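You operate a simulated robot arm through the tools that you are given. There is no shell and no other tool.

Carry out the task below with a simulated robot arm. There is one attempt and no reset: what you move stays moved.

## Task
Bring the small chamber to 1.0E-5 or less with the turbo.
Fine: blue valve shut, then orange open; TURBO on with LINE at 1.0E-1 or less; gate open at 100%.

The check looks at the end state, three seconds after you hand in, the way a careful person would. Anything else that was tipped, shoved, dropped, spilled or broken makes it a failure.

## Robot
A 6-joint arm with a two-finger gripper, fixed in place. Base frame: the origin is on the floor under the middle of its stand, x ahead of it, y to its left, z up; the work surface is at about z = 900. Units: mm, degrees, N and s.
It reaches about 1572 mm from its shoulder. Its first joint turns from -166.0 to 166.0 degrees. Payload 2.45 kg.
The TCP is the grasp point between the finger pads, 20 mm short of the fingertips. In the tool frame z runs along the fingers and y along their closing line. The gripper opens to 140 mm; its body begins 168 mm behind the TCP.
Orientation is that of the tool frame in the base frame, as a unit quaternion [x, y, z, w]. With the fingers straight down and closing along the base's y, the tool's x points along the base's -x, its y along +y and its z along -z.

## Interface
- The arm moves only by the tool play_rows. Its argument "increments" is one flat list of numbers, 7 for each row, row after row: the finger opening in mm, from 0 to 140, then the shift along the base's x, y, z in units of 30 mm (1.0 is 30 mm), then the turn, a rotation vector about the base's x, y, z in units of 8 degrees (1.0 is 8 degrees). In form: [gripper, tx, ty, tz, rx, ry, rz, gripper, tx, ty, tz, rx, ry, rz, ...]. A call has 1 to 20 rows; each row shifts and turns the commanded pose from where the row before left it. A call with a number of a shift or a turn outside -1 to 1 is refused whole. Rows are played at 5 a second. More than 50 mm and 8.6 degrees between two rows, or a gripper value outside its range, and nothing of the call is played. Where a pose cannot be reached the arm comes as near as it can. A force on the tool above 90 N (or 10 N above the force at the start of the call, whichever is more), or a blocked arm, ends the call early, and 0.2 s more pass. The fingers move at their own pace (about 45 mm/s each) and stop on an object; they squeeze with about 36 N. The grip force told is the motor's: it shows also when the fingers shut on nothing. Time passes only in rows, and 0.2 s behind the last, so rows that do not move let the fingers close. It gives the time, the measured TCP pose, the force on the tool (base axes), the opening and the grip force at its end, in the units of the frame above (readings bear some noise), with the torque about the TCP (base axes, N m) and any sound that the robot's microphone picked up, and new pictures: "pictures" is both (left out), scene, wrist or none.
- Cameras (640 x 400 px; columns grow to the right, rows downward): "scene" is fixed at [230.7, -656.5, 1577.7]; the picture's right is [0.80, -0.60, 0.00], its down [-0.21, -0.28, -0.94] and it looks along [0.56, 0.75, -0.35] (base axes); focal length 315 px, centre (320, 200). "wrist" rides on the gripper at [78, 11, -209] in the tool frame; the picture's right is [-0.14, 0.99, 0.00], its down [-0.92, -0.13, -0.37] and it looks along [-0.37, -0.05, 0.93] (tool axes); focal length 280 px, centre (320, 200). There is no depth. A picture from a camera that has moved, and an enlarged one, comes with that camera's place and axes in the base frame and with its lens. The place of the scene camera against the robot may be out by one fixed shift of up to 25 mm in any direction.
- inspect(camera, box): a new picture of the part [left, top, right, bottom] of that camera's present view, enlarged. The clock stands still meanwhile.
- finish_job(): hands the job in; it is judged then, once.

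Nothing tells you positions but the pictures and the camera data. Unless the task says otherwise, let go and move clear before handing in.

The tools are called after ">>>" as name(argument=value, ...) on one line, values as JSON. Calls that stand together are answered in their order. play_rows: Moves the arm, as the interface text tells. Its arguments: {"type":"object","properties":{"increments":{"type":"array"},"pictures":{"type":"string","enum":["both","scene","wrist","none"]}},"required":["increments"]} The other tools are called the same way: inspect (camera, box) takes an enlarged picture of a part of a camera's view; finish_job () hands the job in.

At the start:

```text
time_s: 0.0
tcp_pos: [603.9, 336.7, 1287.5]
orientation: [0.0, 1.0, 0.0, 0.0]
wrist_force: [-1.0, 0.6, -0.2]
torque: [-0.01, -0.01, -0.02]
width: 139.9
grip_force: 0.3
```

scene: 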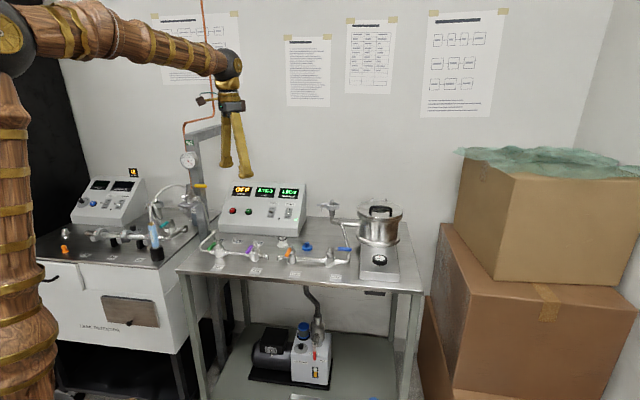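
wrist: 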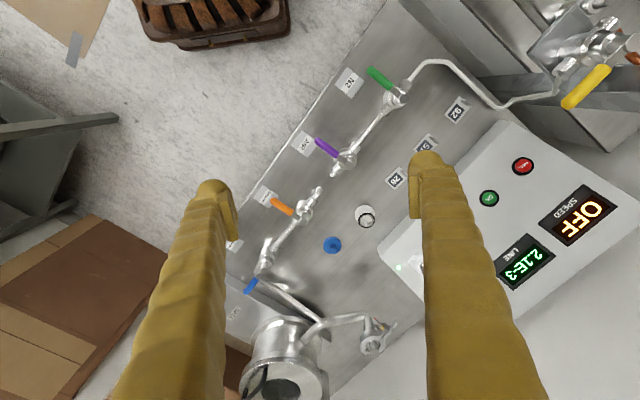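

I see a vacuum bench with a controller box, small coloured valves on a pipe, a chamber on a turbo and a backing pump below. First I'll enlarge the pictures to read the labels and notes on the wall.

>>> inspect(camera="scene", box=[180, 170, 310, 280])

>>> inspect(camera="scene", box=[270, 180, 430, 290])

>>> inspect(camera="scene", box=[280, 10, 400, 110])

>>> inspect(camera="scene", box=[415, 5, 515, 125])

>>> inspect(camera="scene", box=[140, 5, 250, 90])

>>> inspect(camera="wrist", box=[220, 150, 440, 400])

>>> inspect(camera="wrist", box=[280, 50, 640, 300])

>>> inspect(camera="scene", box=[230, 280, 400, 400])

>>> inspect(camera="scene", box=[40, 150, 220, 280])

```text
3.64 times, centred on (245, 225) of scene
camera zoom: at [230.7, -656.5, 1577.7], right [0.8, -0.6, 0.0], down [-0.21, -0.28, -0.94], along [0.56, 0.75, -0.35], focal length 1146 px, centre (593, 109)
```

zoom: 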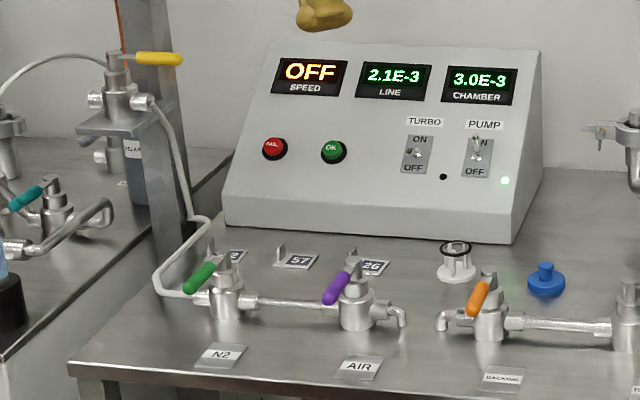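

```text
3.64 times, centred on (350, 235) of scene
camera zoom: at [230.7, -656.5, 1577.7], right [0.8, -0.6, 0.0], down [-0.21, -0.28, -0.94], along [0.56, 0.75, -0.35], focal length 1146 px, centre (211, 73)
```

zoom: 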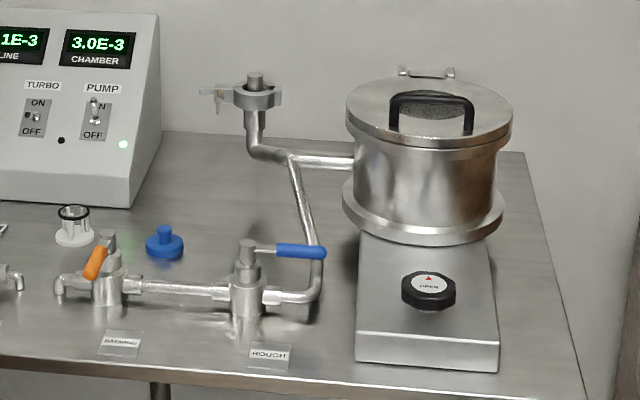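

```text
4.00 times, centred on (340, 60) of scene
camera zoom: at [230.7, -656.5, 1577.7], right [0.8, -0.6, 0.0], down [-0.21, -0.28, -0.94], along [0.56, 0.75, -0.35], focal length 1261 px, centre (240, 760)
```

zoom: 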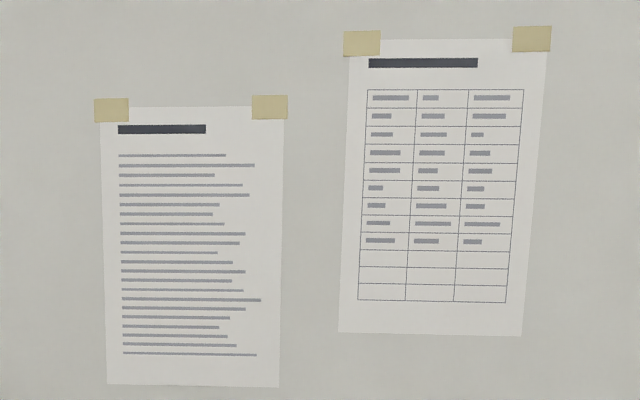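

```text
3.33 times, centred on (465, 65) of scene
camera zoom: at [230.7, -656.5, 1577.7], right [0.8, -0.6, 0.0], down [-0.21, -0.28, -0.94], along [0.56, 0.75, -0.35], focal length 1051 px, centre (-163, 650)
```

zoom: 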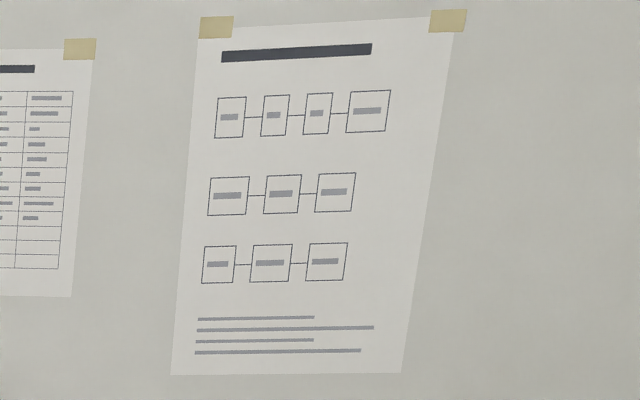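

```text
4.71 times, centred on (195, 48) of scene
camera zoom: at [230.7, -656.5, 1577.7], right [0.8, -0.6, 0.0], down [-0.21, -0.28, -0.94], along [0.56, 0.75, -0.35], focal length 1484 px, centre (908, 918)
```

zoom: 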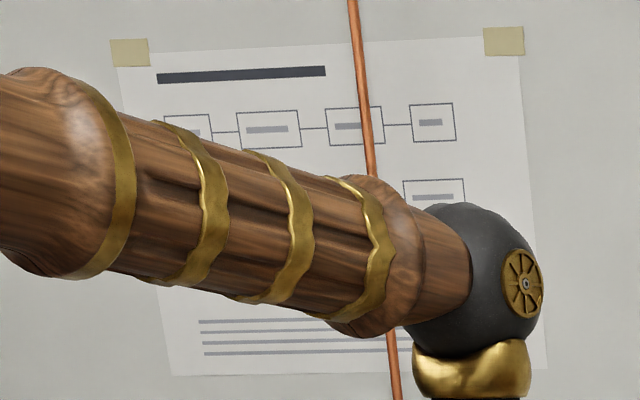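

```text
1.60 times, centred on (330, 275) of wrist
camera zoom: at [526.2, 349.3, 1496.6], right [0.14, 0.99, 0.0], down [0.92, -0.13, 0.37], along [0.37, -0.05, -0.93], focal length 449 px, centre (304, 80)
```

zoom: 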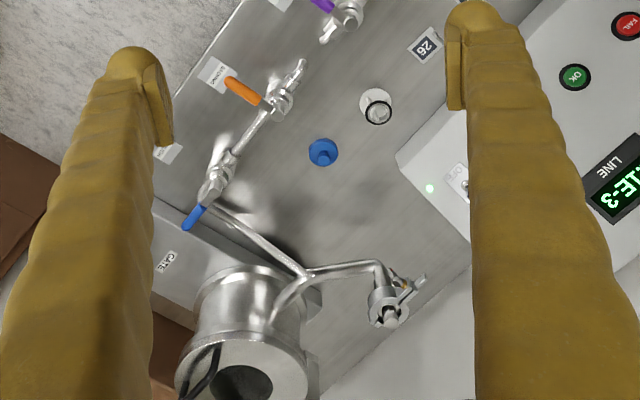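

```text
1.60 times, centred on (460, 175) of wrist
camera zoom: at [526.2, 349.3, 1496.6], right [0.14, 0.99, 0.0], down [0.92, -0.13, 0.37], along [0.37, -0.05, -0.93], focal length 449 px, centre (96, 240)
```

zoom: 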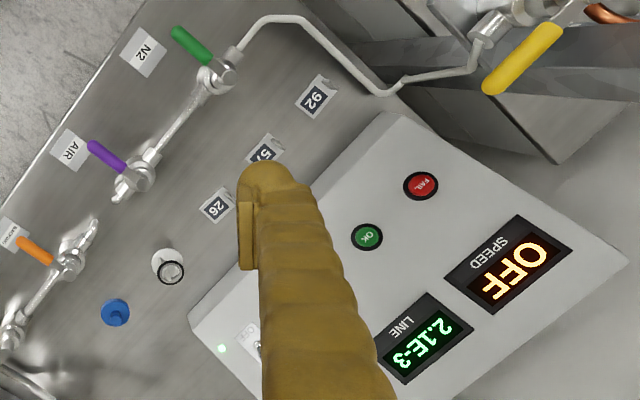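

```text
3.33 times, centred on (315, 340) of scene
camera zoom: at [230.7, -656.5, 1577.7], right [0.8, -0.6, 0.0], down [-0.21, -0.28, -0.94], along [0.56, 0.75, -0.35], focal length 1051 px, centre (337, -267)
```

zoom: 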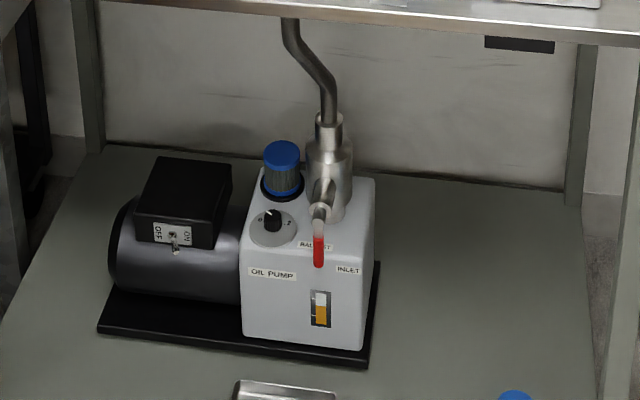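

```text
3.08 times, centred on (130, 215) of scene
camera zoom: at [230.7, -656.5, 1577.7], right [0.8, -0.6, 0.0], down [-0.21, -0.28, -0.94], along [0.56, 0.75, -0.35], focal length 970 px, centre (905, 154)
```

zoom: 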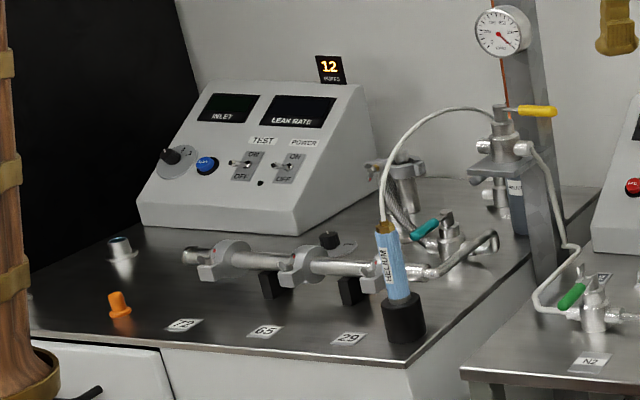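

The pump is already running (LINE 2.1E-3), the blue valve lies along its pipe (open), and the orange is crosswise (shut). I'll enlarge the gate knob, the switches, the valves and the side port before moving.

>>> inspect(camera="scene", box=[355, 235, 405, 285])

>>> inspect(camera="scene", box=[255, 190, 310, 230])

>>> inspect(camera="scene", box=[280, 230, 360, 280])

>>> inspect(camera="scene", box=[315, 190, 415, 250])

>>> inspect(camera="wrist", box=[220, 180, 340, 320])

>>> inspect(camera="scene", box=[280, 315, 350, 390])

```text
8.00 times, centred on (380, 260) of scene
camera zoom: at [230.7, -656.5, 1577.7], right [0.8, -0.6, 0.0], down [-0.21, -0.28, -0.94], along [0.56, 0.75, -0.35], focal length 2522 px, centre (-160, -280)
```

zoom: 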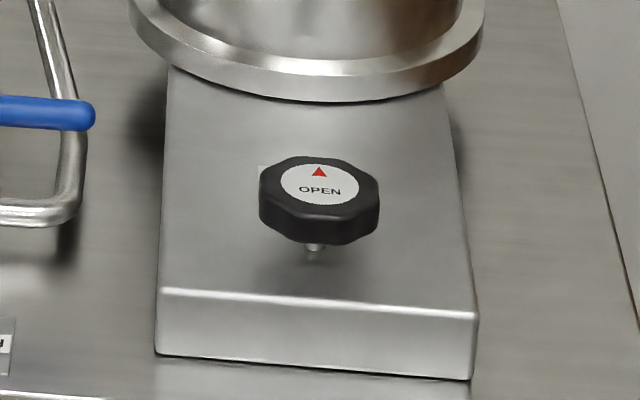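

```text
10.00 times, centred on (282, 210) of scene
camera zoom: at [230.7, -656.5, 1577.7], right [0.8, -0.6, 0.0], down [-0.21, -0.28, -0.94], along [0.56, 0.75, -0.35], focal length 3153 px, centre (695, 100)
```

zoom: 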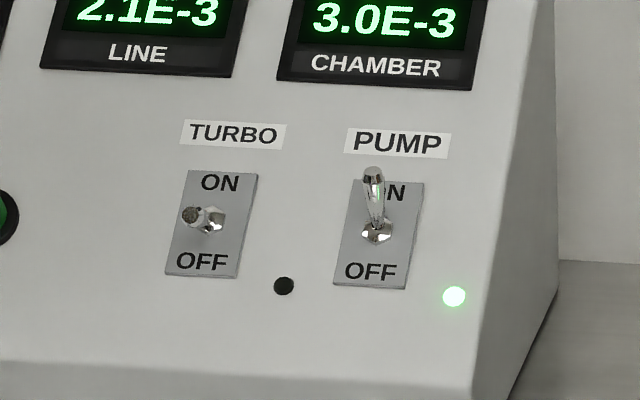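

```text
8.00 times, centred on (320, 255) of scene
camera zoom: at [230.7, -656.5, 1577.7], right [0.8, -0.6, 0.0], down [-0.21, -0.28, -0.94], along [0.56, 0.75, -0.35], focal length 2522 px, centre (320, -240)
```

zoom: 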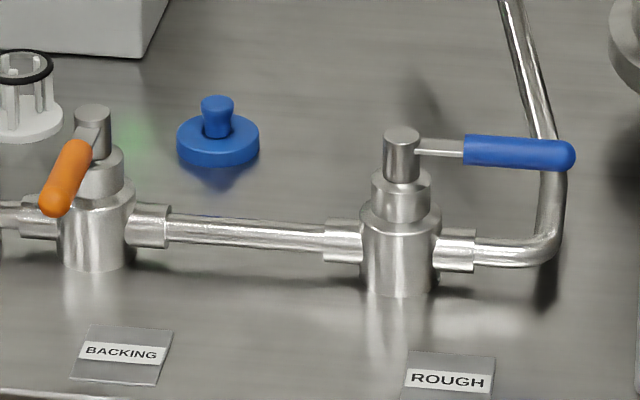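

```text
6.40 times, centred on (365, 220) of scene
camera zoom: at [230.7, -656.5, 1577.7], right [0.8, -0.6, 0.0], down [-0.21, -0.28, -0.94], along [0.56, 0.75, -0.35], focal length 2018 px, centre (32, 72)
```

zoom: 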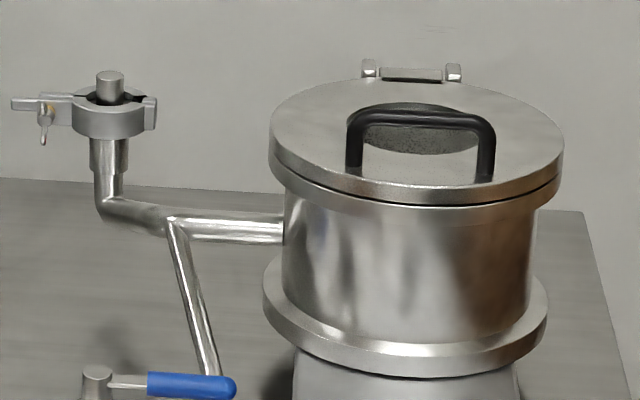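

```text
2.86 times, centred on (280, 250) of wrist
camera zoom: at [526.2, 349.3, 1496.6], right [0.14, 0.99, 0.0], down [0.92, -0.13, 0.37], along [0.37, -0.05, -0.93], focal length 801 px, centre (434, 57)
```

zoom: 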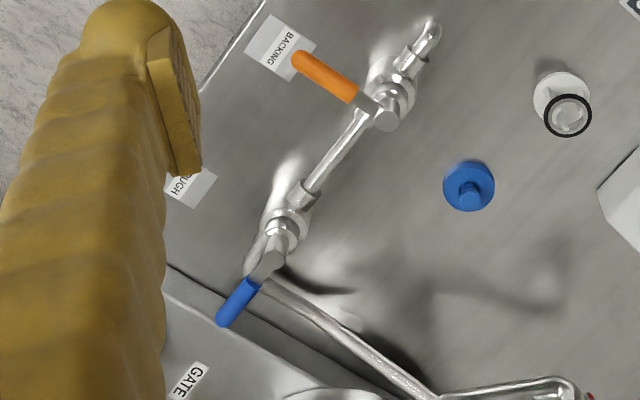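

```text
5.33 times, centred on (315, 352) of scene
camera zoom: at [230.7, -656.5, 1577.7], right [0.8, -0.6, 0.0], down [-0.21, -0.28, -0.94], along [0.56, 0.75, -0.35], focal length 1682 px, centre (347, -613)
```

zoom: 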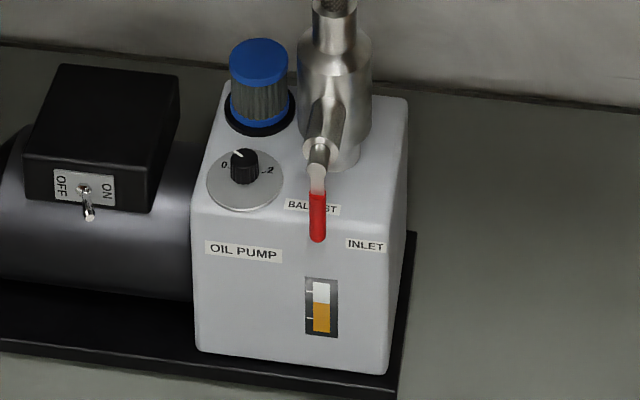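

I'm moving over the orange/blue valve area with the gripper turned to match the table (its edge runs about along [0.8, -0.6]), staying high. This gives a second viewpoint so I can triangulate positions.

>>> play_rows(increments=[140, 0.97, -0.91, -0.25, 0, 0, -0.92, 140, 0.97, -0.91, -0.25, 0, 0, -0.92, 140, 0.97, -0.91, -0.25, 0, 0, -0.92, 140, 0.97, -0.91, -0.25, 0, 0, -0.92, 140, 0.97, -0.91, -0.25, 0, 0, -0.93, 140, 0, 0, 0, 0, 0, 0, 140, 0, 0, 0, 0, 0, 0])

```text
time_s: 1.6
tcp_pos: [748.7, 199.2, 1253.0]
orientation: [0.316, 0.949, 0.0, 0.0]
wrist_force: [0.0, 0.0, -1.2]
torque: [0.01, -0.02, 0.0]
width: 139.9
grip_force: 0.0
camera wrist: at [693.0, 255.5, 1461.2], right [0.7, 0.71, 0.0], down [0.66, -0.66, 0.37], along [0.26, -0.26, -0.93], focal length 280 px, centre (320, 200)
```

scene: 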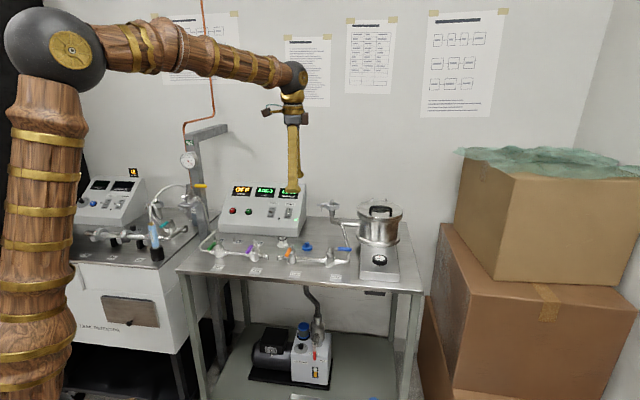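
wrist: 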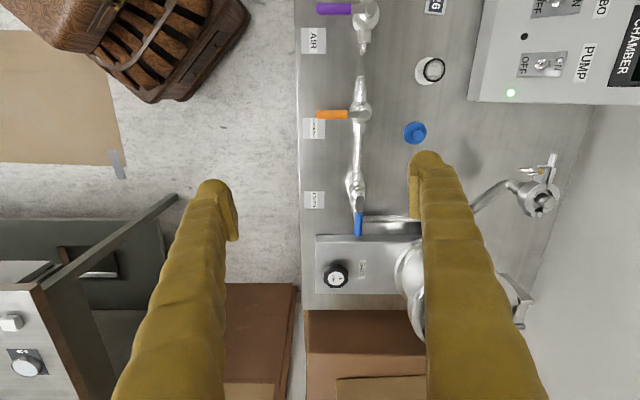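

The gripper is now square to the table, and both valves and the gate knob are in the wrist view. I'll enlarge to read exact pixel positions.

>>> inspect(camera="wrist", box=[295, 70, 415, 250])

>>> inspect(camera="wrist", box=[300, 225, 420, 315])

>>> inspect(camera="wrist", box=[480, 0, 640, 110])

```text
2.22 times, centred on (355, 160) of wrist
camera zoom: at [693.0, 255.5, 1461.2], right [0.7, 0.71, 0.0], down [0.66, -0.66, 0.37], along [0.26, -0.26, -0.93], focal length 623 px, centre (242, 289)
```

zoom: 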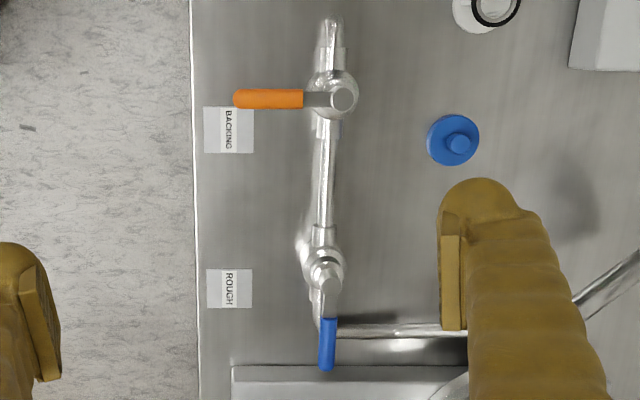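

```text
4.44 times, centred on (360, 270) of wrist
camera zoom: at [693.0, 255.5, 1461.2], right [0.7, 0.71, 0.0], down [0.66, -0.66, 0.37], along [0.26, -0.26, -0.93], focal length 1246 px, centre (142, -111)
```

zoom: 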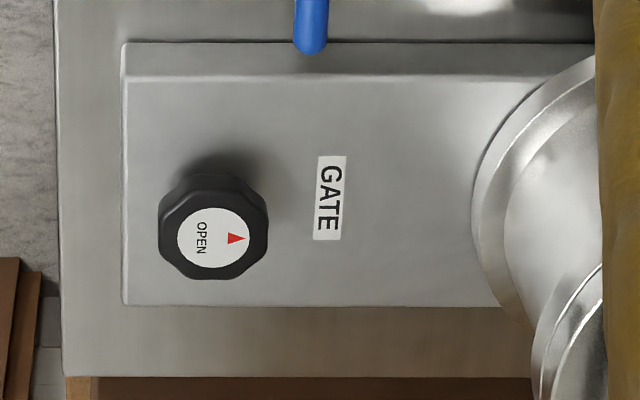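

```text
3.64 times, centred on (560, 55) of wrist
camera zoom: at [693.0, 255.5, 1461.2], right [0.7, 0.71, 0.0], down [0.66, -0.66, 0.37], along [0.26, -0.26, -0.93], focal length 1020 px, centre (-553, 727)
```

zoom: 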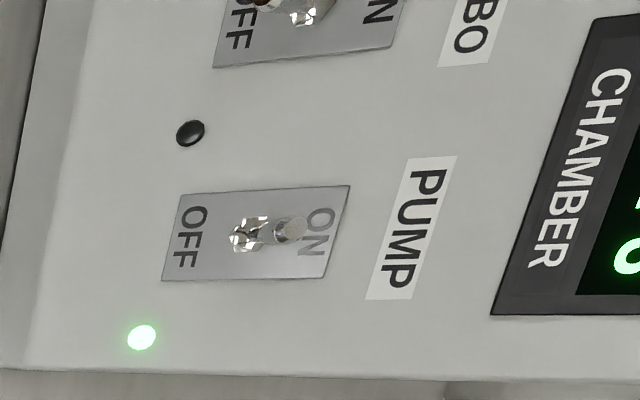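

Triangulating: the orange stem is near [775, 281, 973] and the blue stem near [882, 174, 973], with handles about 80 mm long. The gate knob is near [984, 13, 965] and the table axis is about [0.707, -0.707]. Next I hover over the blue handle's grip with the fingers partly closed and aligned to it.

>>> play_rows(increments=[60, 0.974, -0.373, -0.85, 0, 0, -0.169, 50, 0.974, -0.373, -0.85, 0, 0, -0.169, 40, 0.974, -0.373, -0.85, 0, 0, -0.169, 40, 0.974, -0.373, -0.85, 0, 0, -0.169, 40, 0.974, -0.373, -0.85, 0, 0, -0.17, 40, 0.974, -0.373, -0.85, 0, 0, -0.17, 40, 0, 0, 0, 0, 0, 0, 40, 0, 0, 0, 0, 0, 0])

```text
time_s: 3.4
tcp_pos: [924.6, 134.9, 1095.0]
orientation: [0.382, 0.924, 0.0, 0.0]
wrist_force: [-0.4, 0.4, 0.1]
torque: [0.03, 0.02, 0.0]
width: 39.8
grip_force: 0.1
camera wrist: at [877.7, 198.4, 1303.6], right [0.8, 0.6, 0.0], down [0.56, -0.74, 0.37], along [0.22, -0.29, -0.93], focal length 280 px, centre (320, 200)
```

scene: 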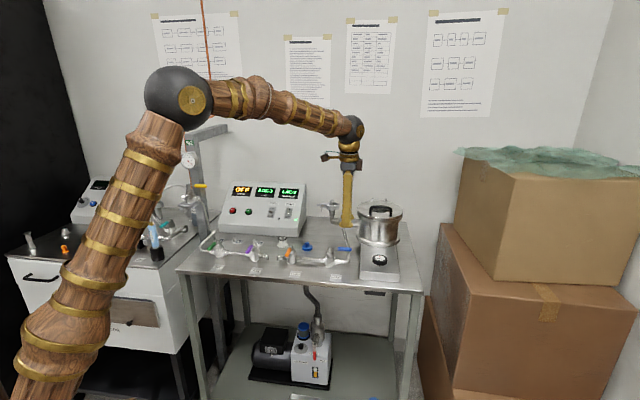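
wrist: 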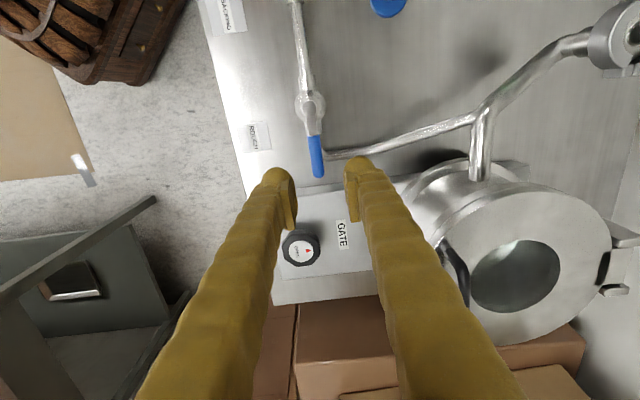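

I'm hovering near the blue handle; I'll enlarge the view to check how the fingers line up with it.

>>> inspect(camera="wrist", box=[240, 60, 400, 260])

>>> inspect(camera="scene", box=[310, 180, 410, 290])

```text
2.00 times, centred on (320, 160) of wrist
camera zoom: at [877.7, 198.4, 1303.6], right [0.8, 0.6, 0.0], down [0.56, -0.74, 0.37], along [0.22, -0.29, -0.93], focal length 561 px, centre (320, 280)
```

zoom: 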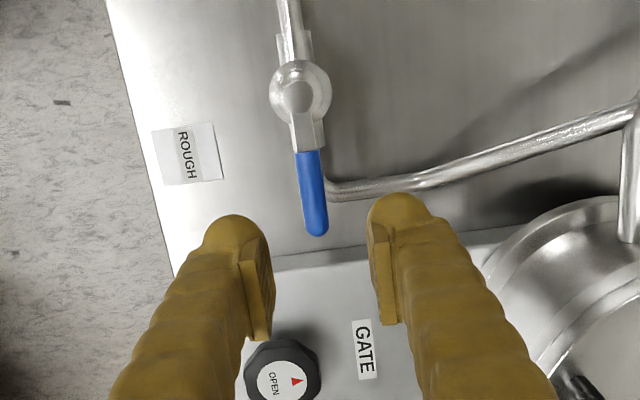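

```text
3.64 times, centred on (360, 235) of scene
camera zoom: at [230.7, -656.5, 1577.7], right [0.8, -0.6, 0.0], down [-0.21, -0.28, -0.94], along [0.56, 0.75, -0.35], focal length 1146 px, centre (174, 73)
```

zoom: 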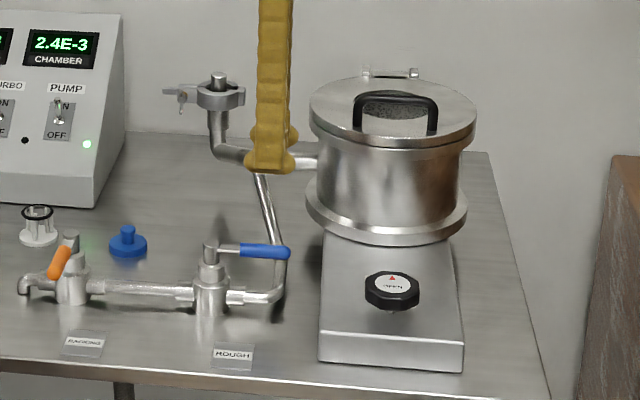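

The handle spans 30–81 mm from the stem axis at z about 968, and the fingers straddle it. I descend so the fingertips end about 13 mm below the handle's centre, without closing yet.

>>> play_rows(increments=[40, -0.087, -0.05, -0.8, 0, 0, 0, 40, 0, 0, -0.8, 0, 0, 0, 40, 0, 0, -0.8, 0, 0, 0, 40, 0, 0, -0.8, 0, 0, 0, 40, 0, 0, -0.8, 0, 0, 0, 40, 0, 0, 0, 0, 0, 0])

```text
time_s: 4.8
tcp_pos: [921.5, 130.7, 974.3]
orientation: [0.384, 0.924, 0.0, 0.0]
wrist_force: [-0.4, -0.5, -0.8]
torque: [-0.03, 0.0, -0.01]
width: 40.0
grip_force: 0.2
camera wrist: at [874.8, 195.6, 1183.3], right [0.8, 0.6, 0.0], down [0.56, -0.74, 0.37], along [0.22, -0.29, -0.93], focal length 280 px, centre (320, 200)
```

scene: 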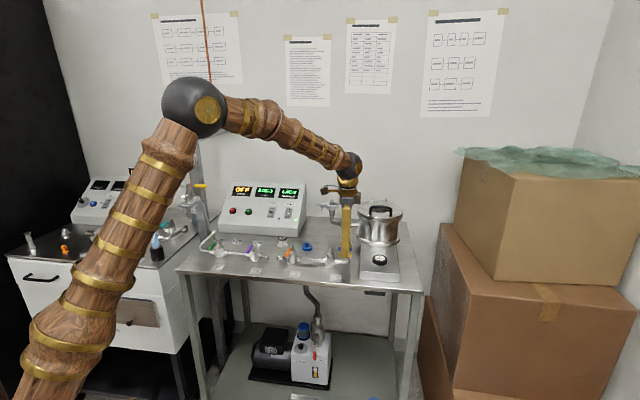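
wrist: 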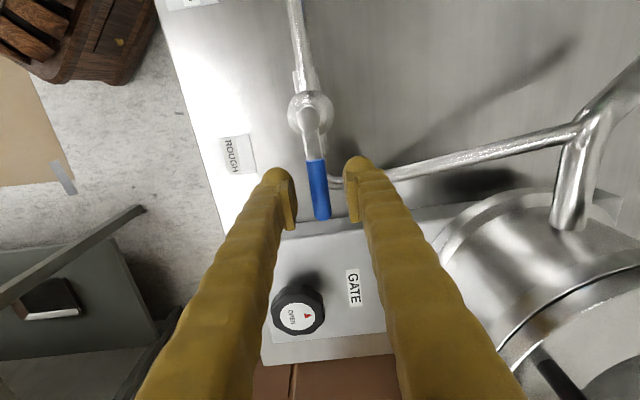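

>>> inspect(camera="wrist", box=[250, 80, 410, 260])

>>> inspect(camera="scene", box=[310, 200, 400, 290])

```text
2.22 times, centred on (330, 170) of wrist
camera zoom: at [874.8, 195.6, 1183.3], right [0.8, 0.6, 0.0], down [0.56, -0.74, 0.37], along [0.22, -0.29, -0.93], focal length 623 px, centre (298, 267)
```

zoom: 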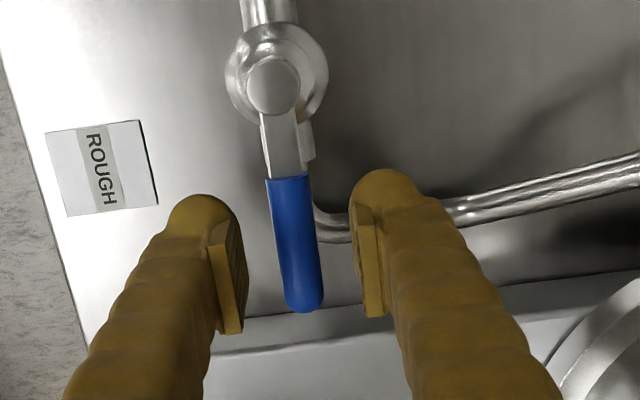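

```text
4.44 times, centred on (355, 245) of scene
camera zoom: at [230.7, -656.5, 1577.7], right [0.8, -0.6, 0.0], down [-0.21, -0.28, -0.94], along [0.56, 0.75, -0.35], focal length 1401 px, centre (164, 0)
```

zoom: 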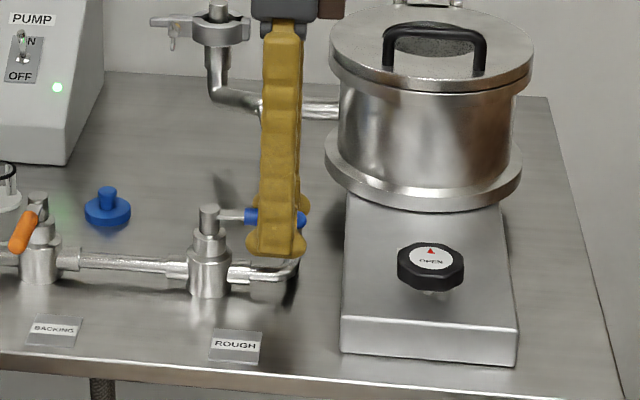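

The fingers straddle the blue grip with tips just below it. I close to a loose 24 mm and swing the handle clockwise (seen from above) toward the front, first half of the arc.

>>> play_rows(increments=[24, 0, 0, 0, 0, 0, 0, 24, 0, 0, 0, 0, 0, 0, 24, -0.173, -0.133, 0, 0, 0, -0.9375, 24, -0.21, -0.14, 0, 0, 0, -0.9375, 24, -0.227, -0.113, 0, 0, 0, -0.9375, 24, -0.24, -0.08, 0, 0, 0, -0.9375, 24, -0.247, -0.05, 0, 0, 0, -0.9375, 24, -0.253, -0.017, 0, 0, 0, -0.9375, 24, 0, 0, 0, 0, 0, 0])

```text
time_s: 6.8
tcp_pos: [881.5, 115.9, 977.5]
orientation: [0.708, 0.707, 0.0, 0.0]
wrist_force: [-0.2, -0.6, 0.1]
torque: [-0.01, 0.03, -0.01]
width: 23.8
grip_force: 0.0
camera wrist: at [892.2, 195.5, 1186.8], right [0.99, -0.14, 0.0], down [-0.13, -0.92, 0.37], along [-0.05, -0.37, -0.93], focal length 280 px, centre (320, 200)
```

scene: 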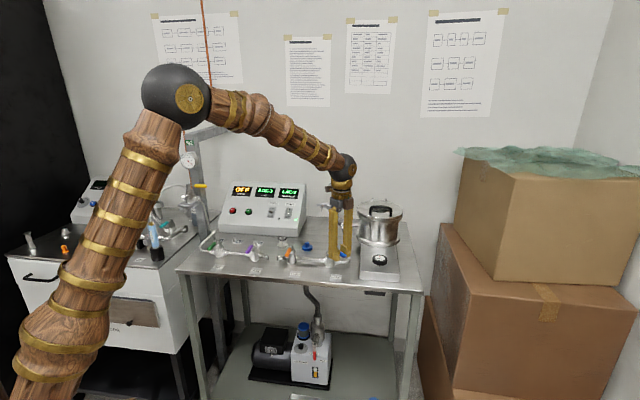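
wrist: 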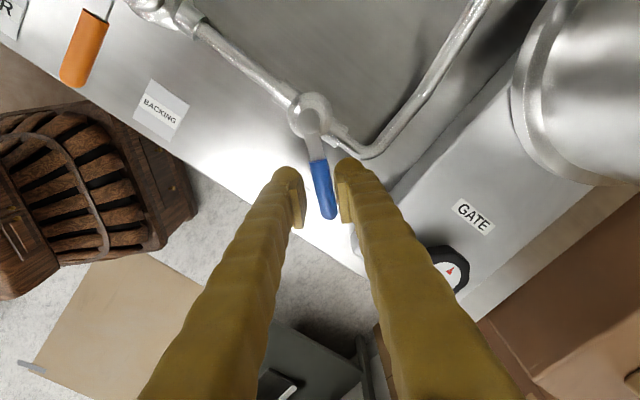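

The blue handle follows the fingers with almost no force. I continue the second half of the arc, with a few degrees extra to take up the slack.

>>> play_rows(increments=[24, -0.253, 0.017, 0, 0, 0, -0.9375, 24, -0.247, 0.05, 0, 0, 0, -0.9375, 24, -0.24, 0.08, 0, 0, 0, -0.9375, 24, -0.227, 0.113, 0, 0, 0, -0.9375, 24, -0.21, 0.14, 0, 0, 0, -0.9375, 24, -0.19, 0.167, 0, 0, 0, -0.9375, 24, 0, 0, 0, 0, 0, 0])

```text
time_s: 8.4
tcp_pos: [839.8, 132.6, 976.6]
orientation: [0.924, 0.381, 0.0, 0.0]
wrist_force: [-0.2, 0.3, -0.7]
torque: [0.01, 0.04, 0.03]
width: 24.0
grip_force: 0.3
camera wrist: at [903.8, 181.7, 1185.9], right [0.6, -0.8, 0.0], down [-0.74, -0.56, 0.37], along [-0.29, -0.22, -0.93], focal length 280 px, centre (320, 200)
```

scene: 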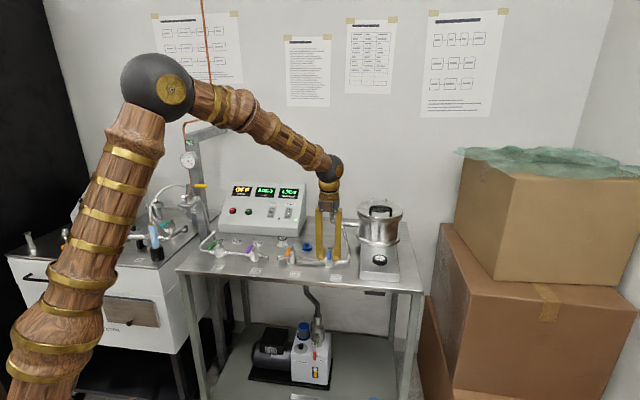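
wrist: 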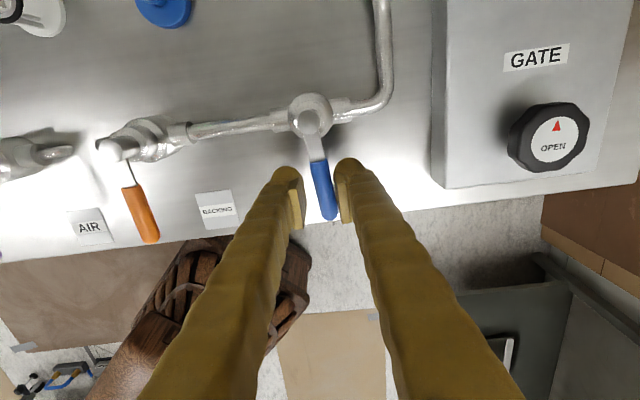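

The handle is nearly crosswise, lagging a few degrees against one finger. I close the fingers so the grip centres it at exactly 90°, and check the force.

>>> play_rows(increments=[8, 0, 0, 0, 0, 0, 0, 8, 0, 0, 0, 0, 0, 0, 8, 0, 0, 0, 0, 0, 0, 8, 0, 0, 0, 0, 0, 0])

>>> inspect(camera="wrist", box=[80, 60, 420, 260])

>>> inspect(camera="scene", box=[220, 170, 310, 240])

```text
time_s: 9.4
tcp_pos: [838.7, 133.5, 976.4]
orientation: [0.924, 0.383, -0.001, -0.001]
wrist_force: [-6.0, 6.5, -2.6]
torque: [-0.04, 0.17, 0.57]
width: 12.1
grip_force: 38.4
camera wrist: at [903.6, 182.0, 1185.7], right [0.6, -0.8, 0.0], down [-0.74, -0.56, 0.37], along [-0.29, -0.22, -0.93], focal length 280 px, centre (320, 200)
```

scene: 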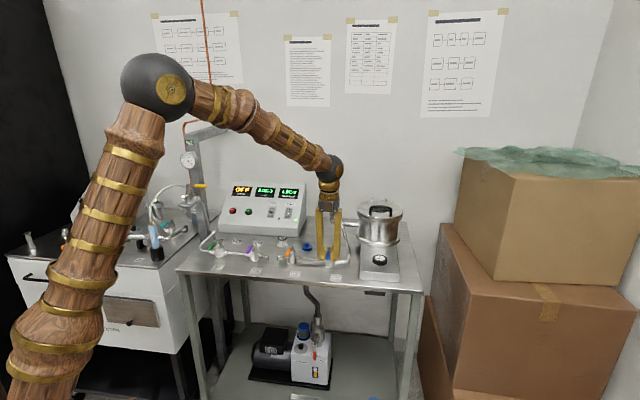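
wrist: 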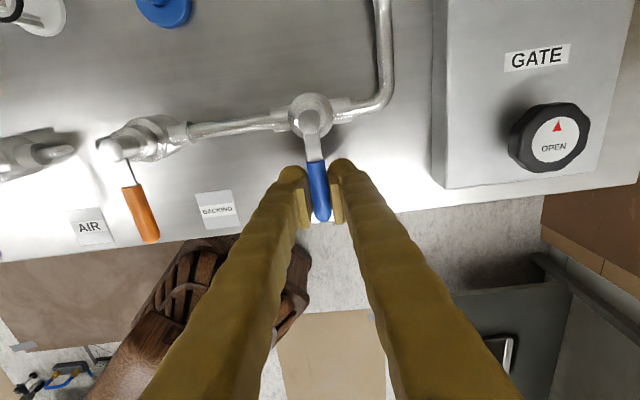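

```text
1.88 times, centred on (250, 160) of wrist
camera zoom: at [903.6, 182.0, 1185.7], right [0.6, -0.8, 0.0], down [-0.74, -0.56, 0.37], along [-0.29, -0.22, -0.93], focal length 528 px, centre (452, 275)
```

zoom: 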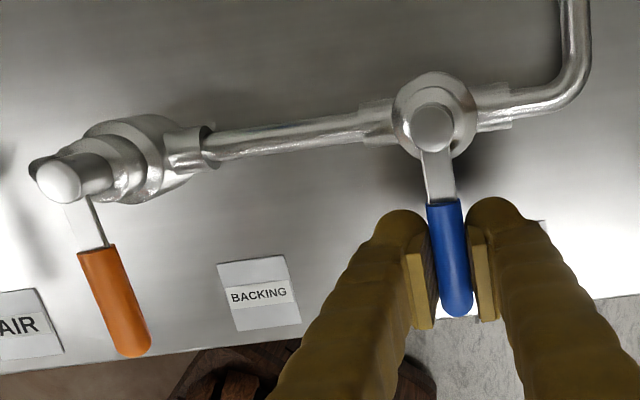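

```text
5.71 times, centred on (265, 205) of scene
camera zoom: at [230.7, -656.5, 1577.7], right [0.8, -0.6, 0.0], down [-0.21, -0.28, -0.94], along [0.56, 0.75, -0.35], focal length 1802 px, centre (634, 171)
```

zoom: 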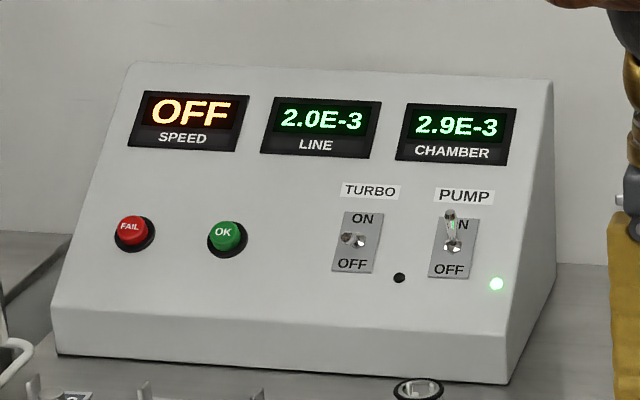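

The blue handle is centred crosswise and CHAMBER has started to rise (2.9E-3), so it is isolated. I nudge it 2° further to confirm it is against its stop.

>>> play_rows(increments=[8, -0.047, 0.047, 0, 0, 0, -0.25, 8, 0, 0, 0, 0, 0, 0], pictures="wrist")

```text
time_s: 10.0
tcp_pos: [838.6, 133.4, 976.2]
orientation: [0.931, 0.366, -0.001, 0.001]
wrist_force: [2.5, -11.2, -7.8]
torque: [-0.15, 0.01, 0.84]
width: 12.8
grip_force: 39.6
camera wrist: at [904.5, 180.4, 1185.5], right [0.57, -0.82, 0.0], down [-0.76, -0.53, 0.37], along [-0.3, -0.21, -0.93], focal length 280 px, centre (320, 200)
```

wrist: 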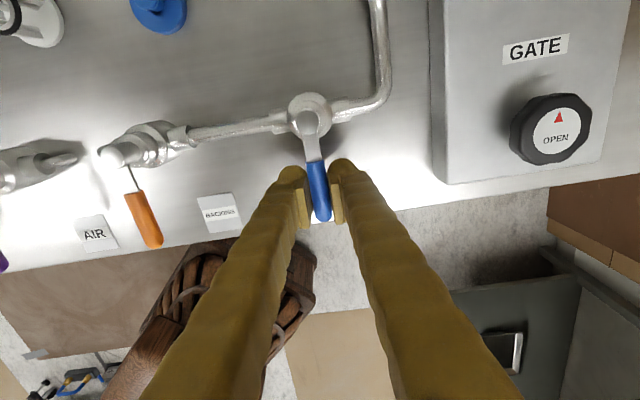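

Position did not change while force rose, so the blue valve is at its shut stop. I undo the nudge, open, lift clear, and carry the same orientation over to the orange handle.

>>> play_rows(increments=[20, 0.047, -0.047, 0, 0, 0, 0.25, 40, 0, 0, 0, 0, 0, 0, 40, 0, 0, 0, 0, 0, 0, 40, 0, 0, 1, 0, 0, 0, 40, 0, 0, 1, 0, 0, 0, 40, 0, 0, 0.5, 0, 0, 0, 40, -0.886, 0.893, 0, 0, 0, 0, 40, -0.886, 0.893, 0, 0, 0, 0, 40, -0.886, 0.893, 0, 0, 0, 0, 40, -0.886, 0.893, 0, 0, 0, 0, 40, 0, 0, 0, 0, 0, 0])

```text
time_s: 12.4
tcp_pos: [734.4, 241.3, 1049.5]
orientation: [0.924, 0.383, -0.001, -0.001]
wrist_force: [-0.8, -1.4, -0.4]
torque: [0.0, 0.03, 0.04]
width: 40.1
grip_force: 0.2
camera wrist: at [797.4, 291.1, 1259.9], right [0.6, -0.8, 0.0], down [-0.74, -0.56, 0.37], along [-0.29, -0.22, -0.93], focal length 280 px, centre (320, 200)
```

scene: 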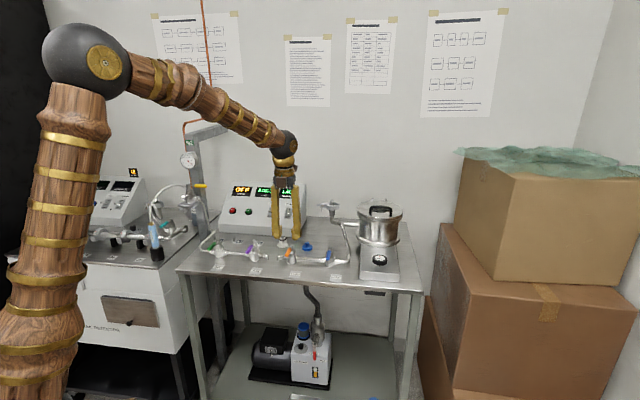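
wrist: 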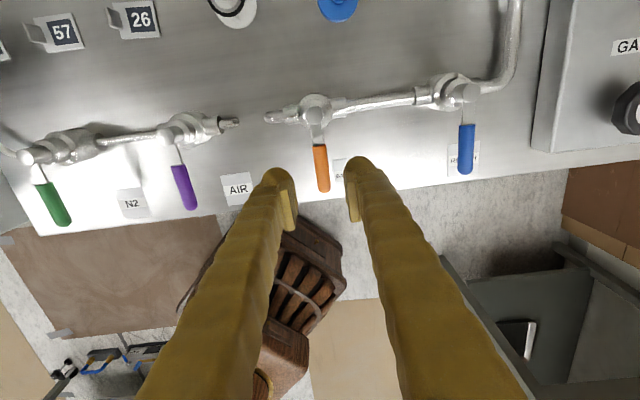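

All four handles now point to the front, and the gripper is centred over the orange handle. I descend straddling it.

>>> play_rows(increments=[40, 0, 0, -0.82, 0, 0, 0, 40, 0, 0, -0.82, 0, 0, 0, 40, 0, 0, -0.82, 0, 0, 0, 24, 0, 0, 0, 0, 0, 0, 24, 0, 0, 0, 0, 0, 0])

>>> inspect(camera="wrist", box=[230, 70, 410, 250])

>>> inspect(camera="scene", box=[220, 170, 360, 290])

```text
time_s: 13.6
tcp_pos: [734.9, 240.0, 979.2]
orientation: [0.924, 0.383, -0.001, 0.001]
wrist_force: [0.9, 0.4, -0.1]
torque: [0.0, 0.0, 0.0]
width: 24.1
grip_force: 0.2
camera wrist: at [797.7, 289.3, 1188.4], right [0.6, -0.8, 0.0], down [-0.74, -0.56, 0.37], along [-0.29, -0.22, -0.93], focal length 280 px, centre (320, 200)
```

scene: 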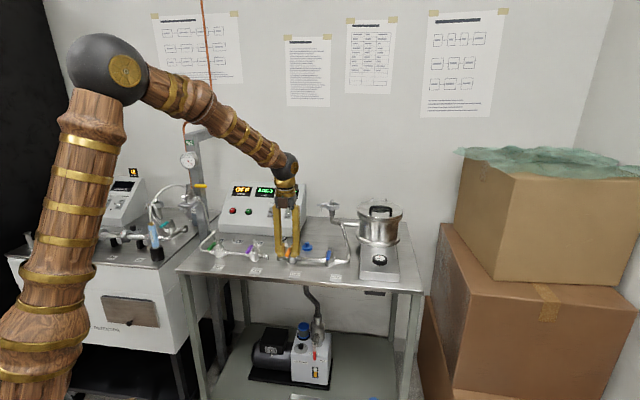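
wrist: 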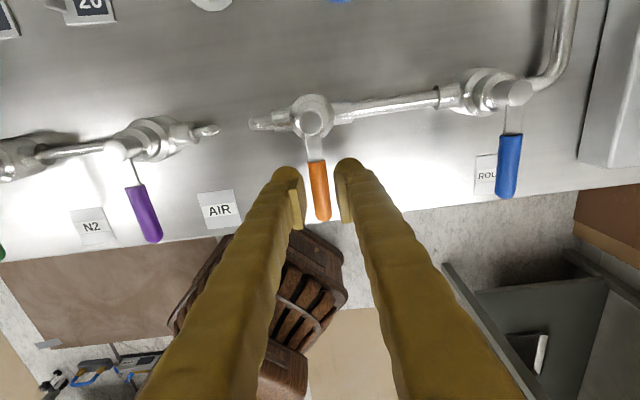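

```text
2.22 times, centred on (320, 160) of wrist
camera zoom: at [797.7, 289.3, 1188.4], right [0.6, -0.8, 0.0], down [-0.74, -0.56, 0.37], along [-0.29, -0.22, -0.93], focal length 623 px, centre (320, 289)
```

zoom: 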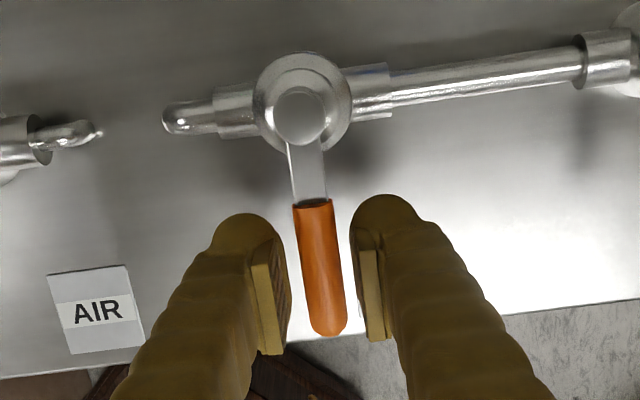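

```text
3.33 times, centred on (290, 230) of scene
camera zoom: at [230.7, -656.5, 1577.7], right [0.8, -0.6, 0.0], down [-0.21, -0.28, -0.94], along [0.56, 0.75, -0.35], focal length 1051 px, centre (420, 100)
```

zoom: 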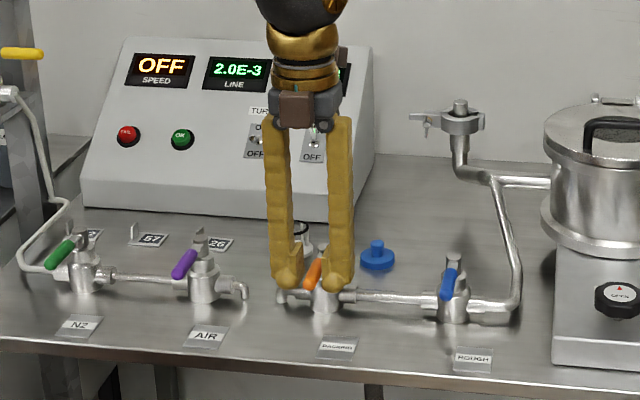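

The fingers bracket the orange handle. I swing it 90° counter-clockwise (front to right) around its stem, then close to centre it in line with the pipe.

>>> play_rows(increments=[24, 0.19, -0.167, 0, 0, 0, 0.9375, 24, 0.21, -0.14, 0, 0, 0, 0.9375, 24, 0.227, -0.113, 0, 0, 0, 0.9375, 24, 0.24, -0.08, 0, 0, 0, 0.9375, 24, 0.247, -0.05, 0, 0, 0, 0.9375, 24, 0.253, -0.017, 0, 0, 0, 0.9375, 24, 0.253, 0.017, 0, 0, 0, 0.9375, 24, 0.247, 0.05, 0, 0, 0, 0.9375, 24, 0.24, 0.08, 0, 0, 0, 0.9375, 24, 0.227, 0.113, 0, 0, 0, 0.9375, 24, 0.21, 0.14, 0, 0, 0, 0.9375, 24, 0.19, 0.167, 0, 0, 0, 0.9375, 24, 0, 0, 0, 0, 0, 0])

>>> inspect(camera="wrist", box=[230, 70, 410, 250])

```text
time_s: 16.4
tcp_pos: [816.4, 239.5, 978.9]
orientation: [0.383, 0.924, 0.0, 0.0]
wrist_force: [-1.0, -1.2, -0.8]
torque: [-0.01, -0.02, 0.03]
width: 23.8
grip_force: 0.5
camera wrist: at [769.0, 304.1, 1186.8], right [0.8, 0.6, 0.0], down [0.56, -0.74, 0.37], along [0.22, -0.29, -0.93], focal length 280 px, centre (320, 200)
```

scene: 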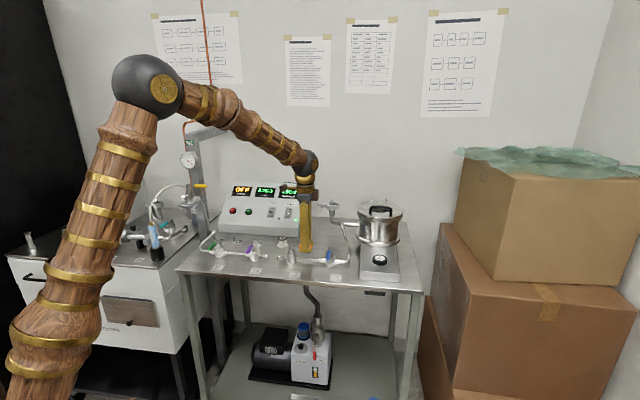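
wrist: 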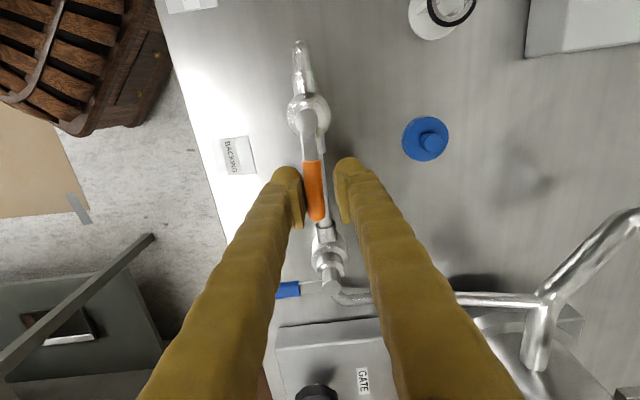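

```text
2.22 times, centred on (320, 160) of wrist
camera zoom: at [769.0, 304.1, 1186.8], right [0.8, 0.6, 0.0], down [0.56, -0.74, 0.37], along [0.22, -0.29, -0.93], focal length 623 px, centre (320, 289)
```

zoom: 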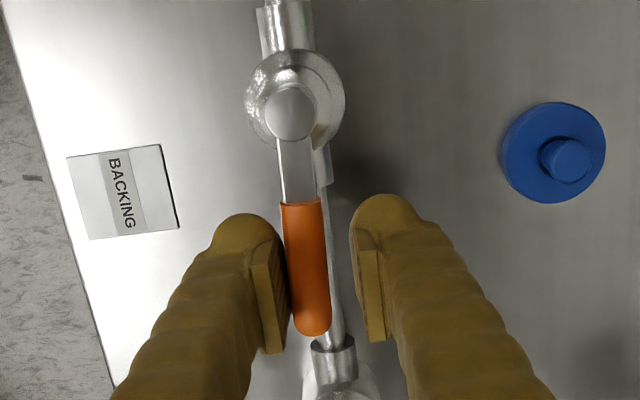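

Orange followed to nearly in line with the pipe. I close to centre it and nudge 2° to feel the open stop.

>>> play_rows(increments=[8, 0, 0, 0, 0, 0, 0, 8, 0, 0, 0, 0, 0, 0, 8, 0, 0, 0, 0, 0, 0, 8, 0.047, 0.047, 0, 0, 0, 0.25, 8, 0, 0, 0, 0, 0, 0])

>>> inspect(camera="wrist", box=[230, 70, 410, 250])

>>> inspect(camera="scene", box=[220, 170, 310, 240])

```text
time_s: 17.6
tcp_pos: [818.1, 241.8, 977.7]
orientation: [0.367, 0.93, 0.0, 0.0]
wrist_force: [-11.0, -13.7, 0.0]
torque: [-0.1, 0.08, -0.23]
width: 19.5
grip_force: 8.7
camera wrist: at [768.2, 304.0, 1186.8], right [0.78, 0.63, 0.0], down [0.59, -0.72, 0.37], along [0.23, -0.29, -0.93], focal length 280 px, centre (320, 200)
```

scene: 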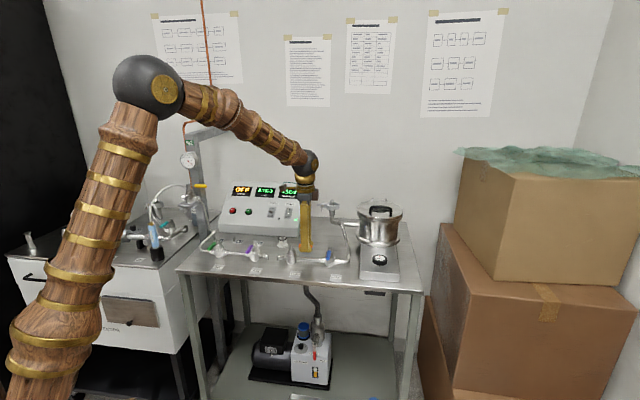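
wrist: 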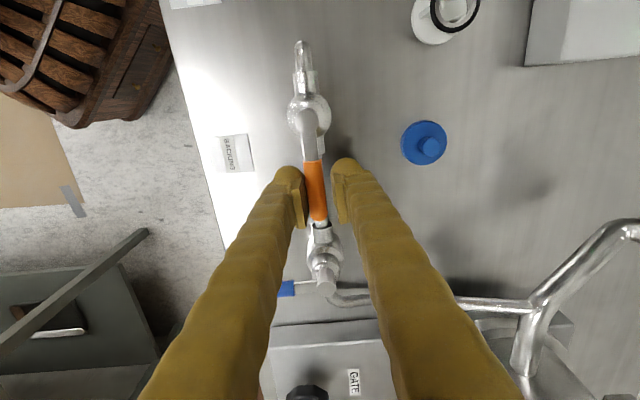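

```text
2.22 times, centred on (320, 160) of wrist
camera zoom: at [768.2, 304.0, 1186.8], right [0.78, 0.63, 0.0], down [0.59, -0.72, 0.37], along [0.23, -0.29, -0.93], focal length 623 px, centre (320, 289)
```

zoom: 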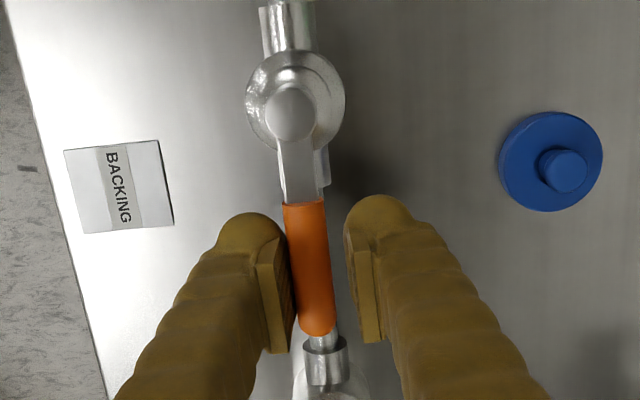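

```text
5.71 times, centred on (265, 205) of scene
camera zoom: at [230.7, -656.5, 1577.7], right [0.8, -0.6, 0.0], down [-0.21, -0.28, -0.94], along [0.56, 0.75, -0.35], focal length 1802 px, centre (634, 171)
```

zoom: 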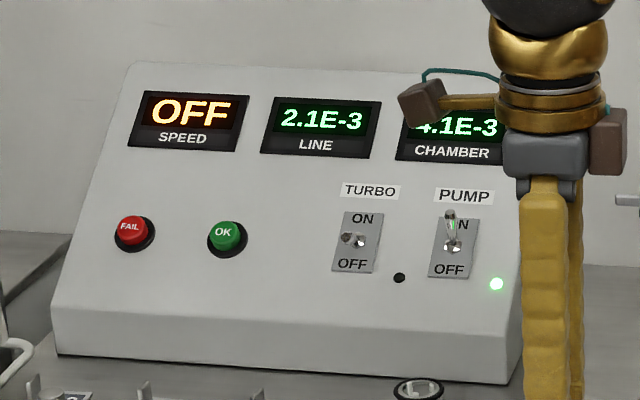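

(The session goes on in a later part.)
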